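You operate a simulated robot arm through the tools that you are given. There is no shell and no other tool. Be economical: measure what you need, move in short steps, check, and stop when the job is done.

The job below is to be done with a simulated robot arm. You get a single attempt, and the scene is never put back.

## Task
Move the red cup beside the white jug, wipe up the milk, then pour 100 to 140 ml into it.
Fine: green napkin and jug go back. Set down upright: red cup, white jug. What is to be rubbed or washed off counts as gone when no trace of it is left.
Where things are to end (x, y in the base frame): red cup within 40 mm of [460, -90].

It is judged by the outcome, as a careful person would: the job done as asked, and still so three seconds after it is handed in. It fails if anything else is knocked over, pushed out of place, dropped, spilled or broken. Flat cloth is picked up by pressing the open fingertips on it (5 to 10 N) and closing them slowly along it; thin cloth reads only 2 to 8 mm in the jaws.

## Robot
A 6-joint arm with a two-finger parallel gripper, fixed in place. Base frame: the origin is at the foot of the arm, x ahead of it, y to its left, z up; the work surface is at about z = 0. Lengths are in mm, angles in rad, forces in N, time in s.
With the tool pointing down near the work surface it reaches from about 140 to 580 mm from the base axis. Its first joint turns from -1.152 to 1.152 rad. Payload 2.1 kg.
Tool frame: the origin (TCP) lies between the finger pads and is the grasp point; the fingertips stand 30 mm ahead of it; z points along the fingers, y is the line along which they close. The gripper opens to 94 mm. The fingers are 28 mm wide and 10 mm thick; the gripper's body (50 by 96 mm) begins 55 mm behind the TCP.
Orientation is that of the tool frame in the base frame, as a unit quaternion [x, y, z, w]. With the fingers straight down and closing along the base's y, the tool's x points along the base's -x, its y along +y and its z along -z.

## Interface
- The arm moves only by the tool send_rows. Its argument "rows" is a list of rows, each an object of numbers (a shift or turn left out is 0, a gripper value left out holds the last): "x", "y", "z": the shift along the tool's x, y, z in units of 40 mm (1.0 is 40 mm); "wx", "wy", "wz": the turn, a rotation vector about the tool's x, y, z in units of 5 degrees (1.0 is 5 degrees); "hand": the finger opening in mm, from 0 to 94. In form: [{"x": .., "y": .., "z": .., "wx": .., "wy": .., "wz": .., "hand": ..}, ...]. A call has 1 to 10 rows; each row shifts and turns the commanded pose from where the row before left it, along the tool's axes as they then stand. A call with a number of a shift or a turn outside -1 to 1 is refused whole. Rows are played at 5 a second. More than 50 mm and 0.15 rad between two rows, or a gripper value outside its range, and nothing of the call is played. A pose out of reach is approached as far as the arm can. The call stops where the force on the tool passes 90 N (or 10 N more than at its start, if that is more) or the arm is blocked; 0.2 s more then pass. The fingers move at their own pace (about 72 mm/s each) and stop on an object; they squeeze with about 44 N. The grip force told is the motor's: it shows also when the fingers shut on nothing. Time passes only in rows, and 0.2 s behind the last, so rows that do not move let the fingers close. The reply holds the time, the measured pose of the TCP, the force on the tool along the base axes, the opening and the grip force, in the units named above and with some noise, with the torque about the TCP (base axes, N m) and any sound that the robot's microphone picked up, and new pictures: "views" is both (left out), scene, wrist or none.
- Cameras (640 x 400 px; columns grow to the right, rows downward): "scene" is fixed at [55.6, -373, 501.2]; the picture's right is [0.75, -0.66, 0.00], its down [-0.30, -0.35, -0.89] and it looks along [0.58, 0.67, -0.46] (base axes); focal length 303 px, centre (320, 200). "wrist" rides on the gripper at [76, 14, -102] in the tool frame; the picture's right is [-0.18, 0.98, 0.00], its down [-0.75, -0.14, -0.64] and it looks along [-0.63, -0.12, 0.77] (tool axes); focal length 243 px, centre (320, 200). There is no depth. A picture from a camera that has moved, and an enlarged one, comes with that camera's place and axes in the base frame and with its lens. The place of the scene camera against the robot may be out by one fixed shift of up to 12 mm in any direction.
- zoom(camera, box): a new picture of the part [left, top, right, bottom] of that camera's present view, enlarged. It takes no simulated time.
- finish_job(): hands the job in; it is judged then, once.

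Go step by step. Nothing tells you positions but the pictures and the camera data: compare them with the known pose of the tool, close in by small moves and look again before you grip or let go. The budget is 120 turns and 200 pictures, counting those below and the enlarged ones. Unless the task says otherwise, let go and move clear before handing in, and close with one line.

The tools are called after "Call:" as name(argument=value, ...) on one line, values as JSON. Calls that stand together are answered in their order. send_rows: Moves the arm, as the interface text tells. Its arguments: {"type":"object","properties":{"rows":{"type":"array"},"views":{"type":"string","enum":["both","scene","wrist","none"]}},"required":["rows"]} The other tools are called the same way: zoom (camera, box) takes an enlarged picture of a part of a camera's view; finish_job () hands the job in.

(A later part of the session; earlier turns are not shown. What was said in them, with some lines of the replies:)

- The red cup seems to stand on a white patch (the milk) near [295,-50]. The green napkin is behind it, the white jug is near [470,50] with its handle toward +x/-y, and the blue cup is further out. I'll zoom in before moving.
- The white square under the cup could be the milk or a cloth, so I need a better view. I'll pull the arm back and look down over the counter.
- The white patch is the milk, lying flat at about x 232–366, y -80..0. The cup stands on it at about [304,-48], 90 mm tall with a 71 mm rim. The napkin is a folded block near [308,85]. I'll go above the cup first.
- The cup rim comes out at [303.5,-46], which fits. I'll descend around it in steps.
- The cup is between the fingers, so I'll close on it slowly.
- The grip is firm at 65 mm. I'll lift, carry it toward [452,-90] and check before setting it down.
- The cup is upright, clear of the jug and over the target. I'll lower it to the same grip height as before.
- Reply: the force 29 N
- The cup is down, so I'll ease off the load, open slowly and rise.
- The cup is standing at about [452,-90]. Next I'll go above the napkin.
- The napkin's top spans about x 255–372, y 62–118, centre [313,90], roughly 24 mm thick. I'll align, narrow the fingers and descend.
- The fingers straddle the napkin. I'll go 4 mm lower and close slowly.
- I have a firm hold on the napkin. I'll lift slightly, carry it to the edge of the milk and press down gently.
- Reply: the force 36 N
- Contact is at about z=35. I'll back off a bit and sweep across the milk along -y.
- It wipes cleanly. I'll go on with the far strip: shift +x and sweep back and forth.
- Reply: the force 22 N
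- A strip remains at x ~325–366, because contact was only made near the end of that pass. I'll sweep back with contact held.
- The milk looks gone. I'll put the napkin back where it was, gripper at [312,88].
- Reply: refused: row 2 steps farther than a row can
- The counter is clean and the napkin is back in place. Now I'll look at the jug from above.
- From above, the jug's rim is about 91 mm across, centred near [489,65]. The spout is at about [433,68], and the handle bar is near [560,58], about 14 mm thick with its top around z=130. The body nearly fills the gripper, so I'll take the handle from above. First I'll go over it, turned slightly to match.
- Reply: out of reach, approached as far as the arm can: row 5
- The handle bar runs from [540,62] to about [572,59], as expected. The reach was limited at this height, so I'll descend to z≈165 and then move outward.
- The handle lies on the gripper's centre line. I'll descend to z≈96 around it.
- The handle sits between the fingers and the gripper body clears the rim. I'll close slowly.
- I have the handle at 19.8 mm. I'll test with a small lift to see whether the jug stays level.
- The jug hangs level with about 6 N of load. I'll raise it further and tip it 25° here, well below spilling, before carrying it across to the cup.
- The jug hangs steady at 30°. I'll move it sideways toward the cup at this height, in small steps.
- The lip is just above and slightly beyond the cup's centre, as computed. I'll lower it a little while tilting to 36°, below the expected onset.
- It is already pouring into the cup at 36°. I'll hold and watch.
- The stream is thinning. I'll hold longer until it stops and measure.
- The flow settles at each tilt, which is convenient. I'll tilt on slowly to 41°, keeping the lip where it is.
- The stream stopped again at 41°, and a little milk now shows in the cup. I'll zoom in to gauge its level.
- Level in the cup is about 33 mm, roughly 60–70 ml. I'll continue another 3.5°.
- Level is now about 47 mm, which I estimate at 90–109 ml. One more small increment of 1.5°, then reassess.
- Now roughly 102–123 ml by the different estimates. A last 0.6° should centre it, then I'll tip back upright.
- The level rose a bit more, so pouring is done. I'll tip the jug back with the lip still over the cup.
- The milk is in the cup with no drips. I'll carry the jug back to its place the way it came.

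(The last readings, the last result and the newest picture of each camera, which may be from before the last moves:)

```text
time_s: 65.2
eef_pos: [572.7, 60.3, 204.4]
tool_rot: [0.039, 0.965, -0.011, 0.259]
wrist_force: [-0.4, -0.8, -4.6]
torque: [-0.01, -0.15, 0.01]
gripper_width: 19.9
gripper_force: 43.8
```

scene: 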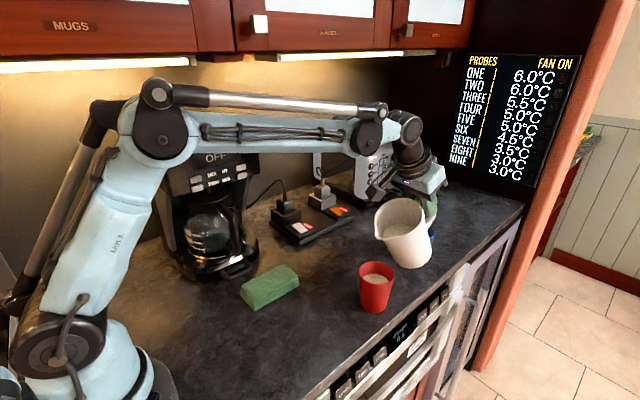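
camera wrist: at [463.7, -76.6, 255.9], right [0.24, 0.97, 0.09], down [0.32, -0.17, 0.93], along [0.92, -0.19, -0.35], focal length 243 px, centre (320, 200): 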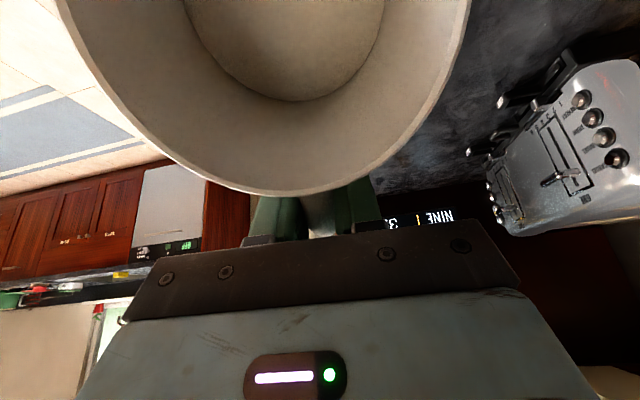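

Call:
send_rows(rows=[{"wy": 0.75, "x": 0.1, "z": 0.1}, {"wy": 0.75, "x": 0.1, "z": 0.1}, {"wy": 0.75, "x": 0.1, "z": 0.1}, {"wy": 0.75, "x": 0.1, "z": 0.1}, {"wy": 0.75, "x": 0.05, "z": 0.1}, {"wy": 0.75, "x": 0.05, "z": 0.1}, {"wy": 0.75, "x": 0.05, "z": 0.1}, {"wy": 0.75, "z": 0.13}, {}, {}])

Call:
zoom(camera="wrist", box=[100, 0, 460, 225])

```text
time_s: 67.4
eef_pos: [562.1, 60.7, 165.3]
tool_rot: [0.038, 0.999, 0.001, 0.001]
wrist_force: [-0.5, 0.4, -5.6]
torque: [-0.02, -0.26, -0.01]
gripper_width: 19.9
gripper_force: 44.1
camera wrist: at [488.4, 80.7, 267.2], right [0.26, 0.97, 0.0], down [0.74, -0.2, 0.64], along [0.62, -0.17, -0.77], focal length 243 px, centre (320, 200)
```

scene: 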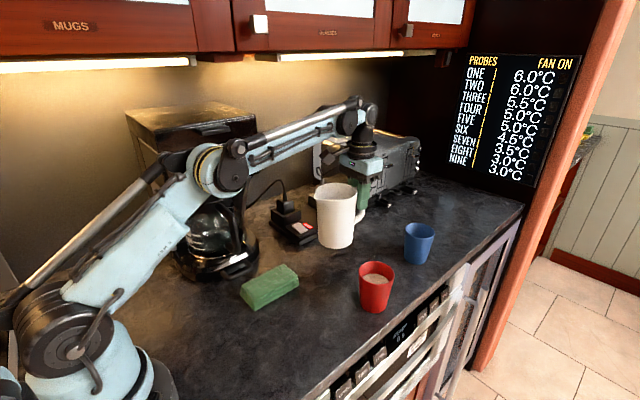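
wrist: 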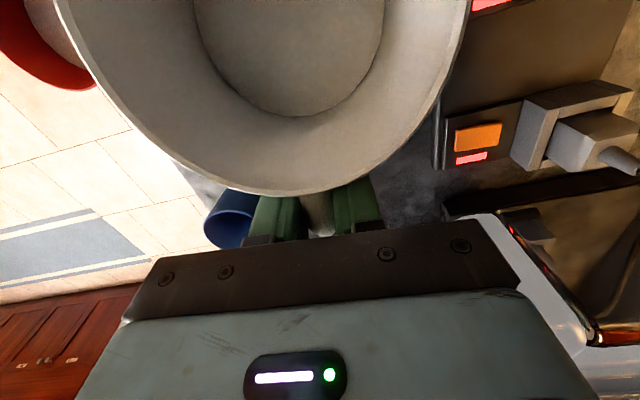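

```text
1.78 times, centred on (280, 112) of wrist
camera zoom: at [488.4, 80.7, 267.2], right [0.26, 0.97, 0.0], down [0.74, -0.2, 0.64], along [0.62, -0.17, -0.77], focal length 431 px, centre (391, 356)
```

zoom: 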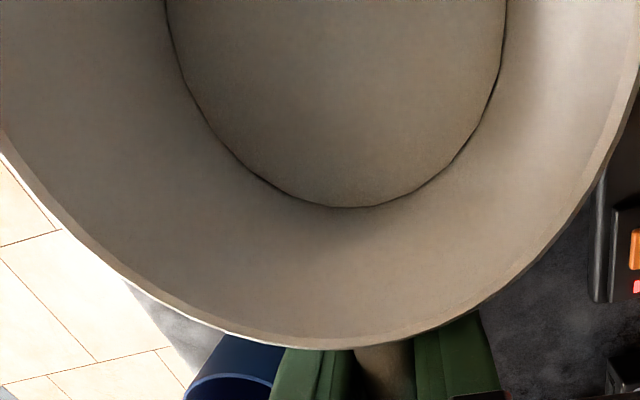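

The jug is upright again above its spot. Before setting it down I'll take a few load readings while descending.

Call:
send_rows(rows=[{"x": 0.035, "z": 0.5}, {"z": 0.5}, {"z": 0.4}, {}], views="none")

Call:
send_rows(rows=[{}], views="none")

Call:
send_rows(rows=[{}], views="none")

Call:
send_rows(rows=[{}], views="wrist")

```text
time_s: 68.4
eef_pos: [561.1, 61.1, 109.4]
tool_rot: [0.039, 0.999, 0.0, 0.001]
wrist_force: [-1.1, 0.2, -5.4]
torque: [0.0, -0.25, -0.01]
gripper_width: 20.0
gripper_force: 43.9
```

```text
time_s: 68.8
eef_pos: [559.1, 61.2, 109.0]
tool_rot: [0.04, 0.999, -0.001, 0.0]
wrist_force: [-1.3, 0.2, -4.9]
torque: [-0.01, -0.28, -0.03]
gripper_width: 19.7
gripper_force: 43.6
```

```text
time_s: 69.2
eef_pos: [560.9, 61.0, 109.2]
tool_rot: [0.039, 0.999, 0.0, 0.001]
wrist_force: [0.0, 0.3, -4.6]
torque: [-0.02, -0.26, -0.02]
gripper_width: 19.6
gripper_force: 44.2
```

```text
time_s: 69.6
eef_pos: [560.9, 61.4, 109.5]
tool_rot: [0.039, 0.999, 0.0, 0.0]
wrist_force: [0.1, -0.5, -3.9]
torque: [-0.02, -0.26, 0.0]
gripper_width: 19.8
gripper_force: 43.8
camera wrist: at [487.1, 81.4, 211.5], right [0.26, 0.97, 0.0], down [0.74, -0.2, 0.64], along [0.62, -0.17, -0.77], focal length 243 px, centre (320, 200)
```

wrist: 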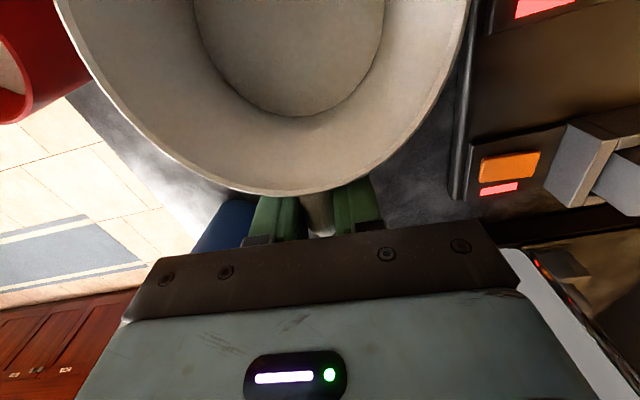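

Call:
send_rows(rows=[{"z": 0.2}, {"z": 0.08}, {"z": 0.025}, {}], views="none")

```text
time_s: 70.6
eef_pos: [559.9, 62.0, 96.3]
tool_rot: [0.039, 0.999, 0.0, 0.001]
wrist_force: [0.6, -0.8, -4.3]
torque: [-0.01, -0.14, 0.0]
gripper_width: 19.6
gripper_force: 44.5
```

Call:
send_rows(rows=[{"z": 0.02}, {}], views="none")

```text
time_s: 71.2
eef_pos: [560.2, 61.3, 96.6]
tool_rot: [0.039, 0.999, 0.001, 0.0]
wrist_force: [3.5, -3.1, 10.4]
torque: [0.24, 0.79, 0.1]
gripper_width: 19.8
gripper_force: 44.1
```

The jug is on the counter. I'll open slowly and rise clear.

Call:
send_rows(rows=[{"hand": 24}, {"hand": 30}, {"hand": 40}, {"hand": 56}, {}, {"z": -0.6}, {"z": -0.9}, {"z": -0.9}, {}])

Call:
zoom(camera="scene", box=[290, 180, 430, 320])

Call:
zoom(camera="scene", box=[290, 190, 390, 280])

```text
time_s: 73.2
eef_pos: [560.0, 60.9, 192.9]
tool_rot: [0.04, 0.999, 0.0, 0.001]
wrist_force: [-0.5, -0.4, 0.3]
torque: [-0.01, 0.0, -0.02]
gripper_width: 55.5
gripper_force: 0.1
camera wrist: at [486.7, 81.6, 294.8], right [0.26, 0.97, 0.0], down [0.74, -0.2, 0.64], along [0.62, -0.17, -0.77], focal length 243 px, centre (320, 200)
```

scene: 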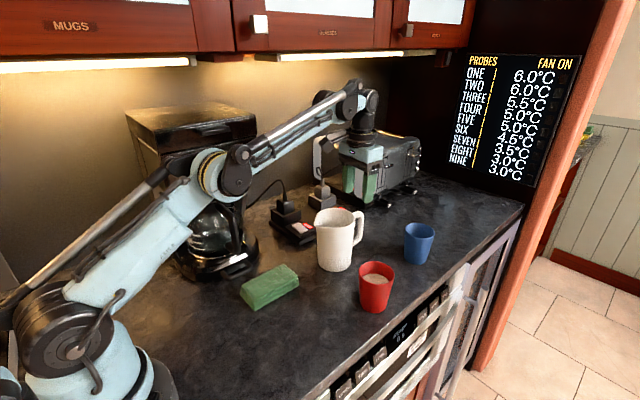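
wrist: 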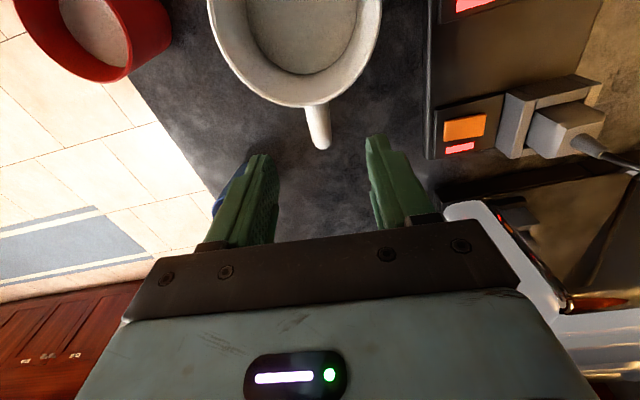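

```text
2.86 times, centred on (360, 250) of scene
camera zoom: at [55.6, -373.0, 501.2], right [0.75, -0.66, 0.0], down [-0.3, -0.35, -0.89], along [0.58, 0.67, -0.46], focal length 865 px, centre (206, 57)
```

zoom: 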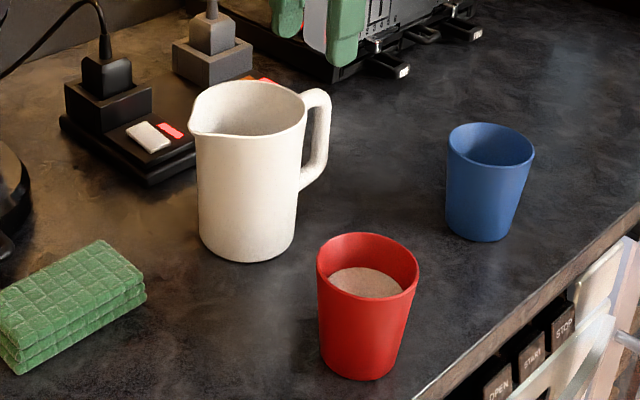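

```text
4.44 times, centred on (340, 235) of scene
camera zoom: at [55.6, -373.0, 501.2], right [0.75, -0.66, 0.0], down [-0.3, -0.35, -0.89], along [0.58, 0.67, -0.46], focal length 1346 px, centre (231, 44)
```

zoom: 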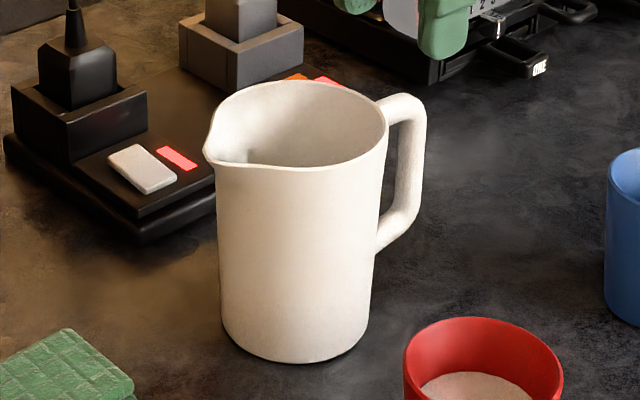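

The jug is back within a couple of mm. Now I'll return to the earlier overhead pose to compare the jug's level before and after.

Call:
send_rows(rows=[{"z": -0.4, "x": 0.5}, {"x": 0.9}, {"x": 0.8, "z": -0.6, "wz": -0.9}, {"x": 0.8, "z": -0.7}, {"x": 0.8, "z": -0.7}, {"x": 0.15, "z": -0.9}, {"z": -0.22, "hand": 94}, {}, {}], views="none")

Call:
zoom(camera="wrist", box=[240, 50, 440, 240])

```text
time_s: 75.2
eef_pos: [402.7, 67.2, 332.9]
tool_rot: [0.0, 1.0, 0.001, 0.001]
wrist_force: [0.1, 0.3, -0.5]
torque: [0.01, -0.01, 0.01]
gripper_width: 94.3
gripper_force: 0.1
```

```text
2.11 times, centred on (340, 145) of wrist
camera zoom: at [328.2, 81.8, 435.0], right [0.18, 0.98, 0.0], down [0.75, -0.14, 0.64], along [0.63, -0.12, -0.77], focal length 511 px, centre (278, 316)
```

zoom: 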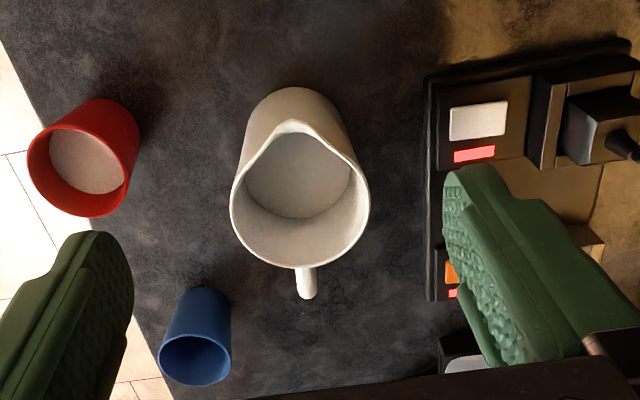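

By jug level the drop is about 22 mm, roughly 121 ml. I'll cross-check with a closer look into the cup.

Call:
send_rows(rows=[{"y": -1}, {"y": -1}, {"y": -1, "x": -0.3}, {"y": -1, "x": -0.38}, {"z": 0.8}, {"z": 0.8}, {"z": 0.7}, {}, {}], views="none")

Call:
zoom(camera="wrist", box=[260, 40, 380, 160])

```text
time_s: 77.2
eef_pos: [429.1, -91.0, 241.6]
tool_rot: [0.0, 1.0, 0.0, 0.001]
wrist_force: [0.7, 0.3, 0.0]
torque: [0.0, -0.02, -0.03]
gripper_width: 93.8
gripper_force: 0.1
```

```text
3.33 times, centred on (320, 100) of wrist
camera zoom: at [355.0, -77.7, 343.9], right [0.18, 0.98, 0.0], down [0.75, -0.14, 0.64], along [0.63, -0.12, -0.77], focal length 809 px, centre (320, 533)
```

zoom: 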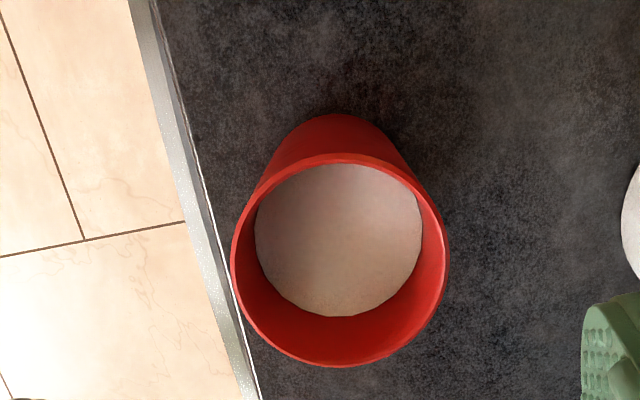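

Looking into the cup, the milk surface is about 57 mm up with a 29.5 mm radius. That gives about 120 ml, which agrees with the jug-level and weight estimates. I'll rise clear and take a last look.

Call:
send_rows(rows=[{"z": -0.9}, {"z": -0.9, "x": 0.4}, {"x": 1}, {"x": 1}, {}])

Call:
zoom(camera="scene", box=[220, 190, 460, 370])

```text
time_s: 78.4
eef_pos: [332.0, -91.5, 313.4]
tool_rot: [0.0, 1.0, 0.001, 0.0]
wrist_force: [0.0, -0.3, -0.2]
torque: [-0.03, -0.01, 0.0]
gripper_width: 93.9
gripper_force: 0.0
camera wrist: at [258.0, -78.0, 414.8], right [0.18, 0.98, 0.0], down [0.75, -0.14, 0.64], along [0.63, -0.12, -0.77], focal length 243 px, centre (320, 200)
```

scene: 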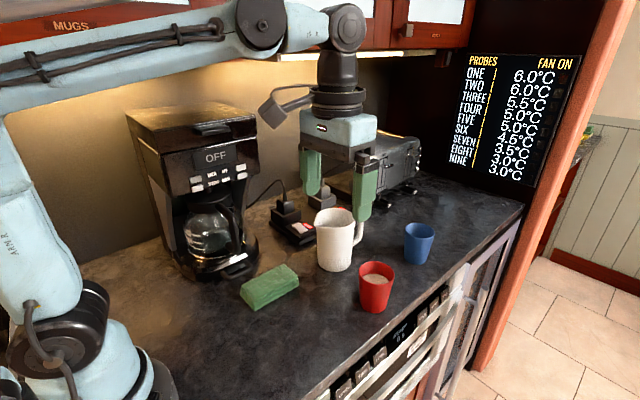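
wrist: 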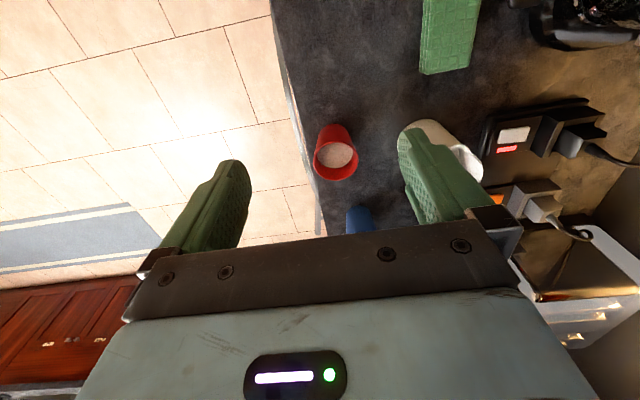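

```text
2.22 times, centred on (340, 280) of scene
camera zoom: at [55.6, -373.0, 501.2], right [0.75, -0.66, 0.0], down [-0.3, -0.35, -0.89], along [0.58, 0.67, -0.46], focal length 673 px, centre (276, 22)
```

zoom: 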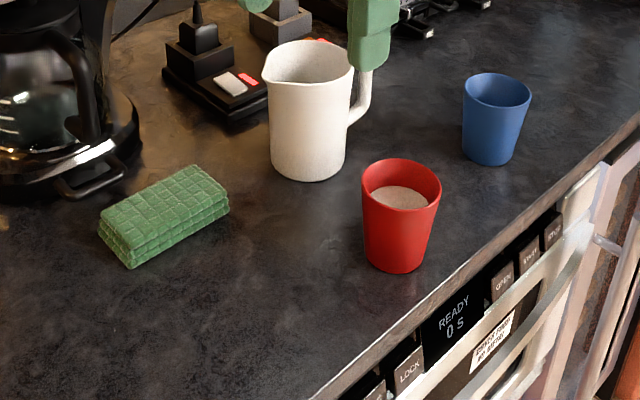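

The counter is clean, the napkin and jug are back, the cup stands upright near [455,-90] holding about 120 ml, and the arm is clear. I'm handing in.

Call:
finish_job()

```text
The job is handed in.
```

The red cup is beside the jug at about [455, -90], within the 40 mm allowed. The milk is wiped up, about 120 ml (estimated from the pictures and force readings) is poured into the cup, and the napkin and jug are back in place.
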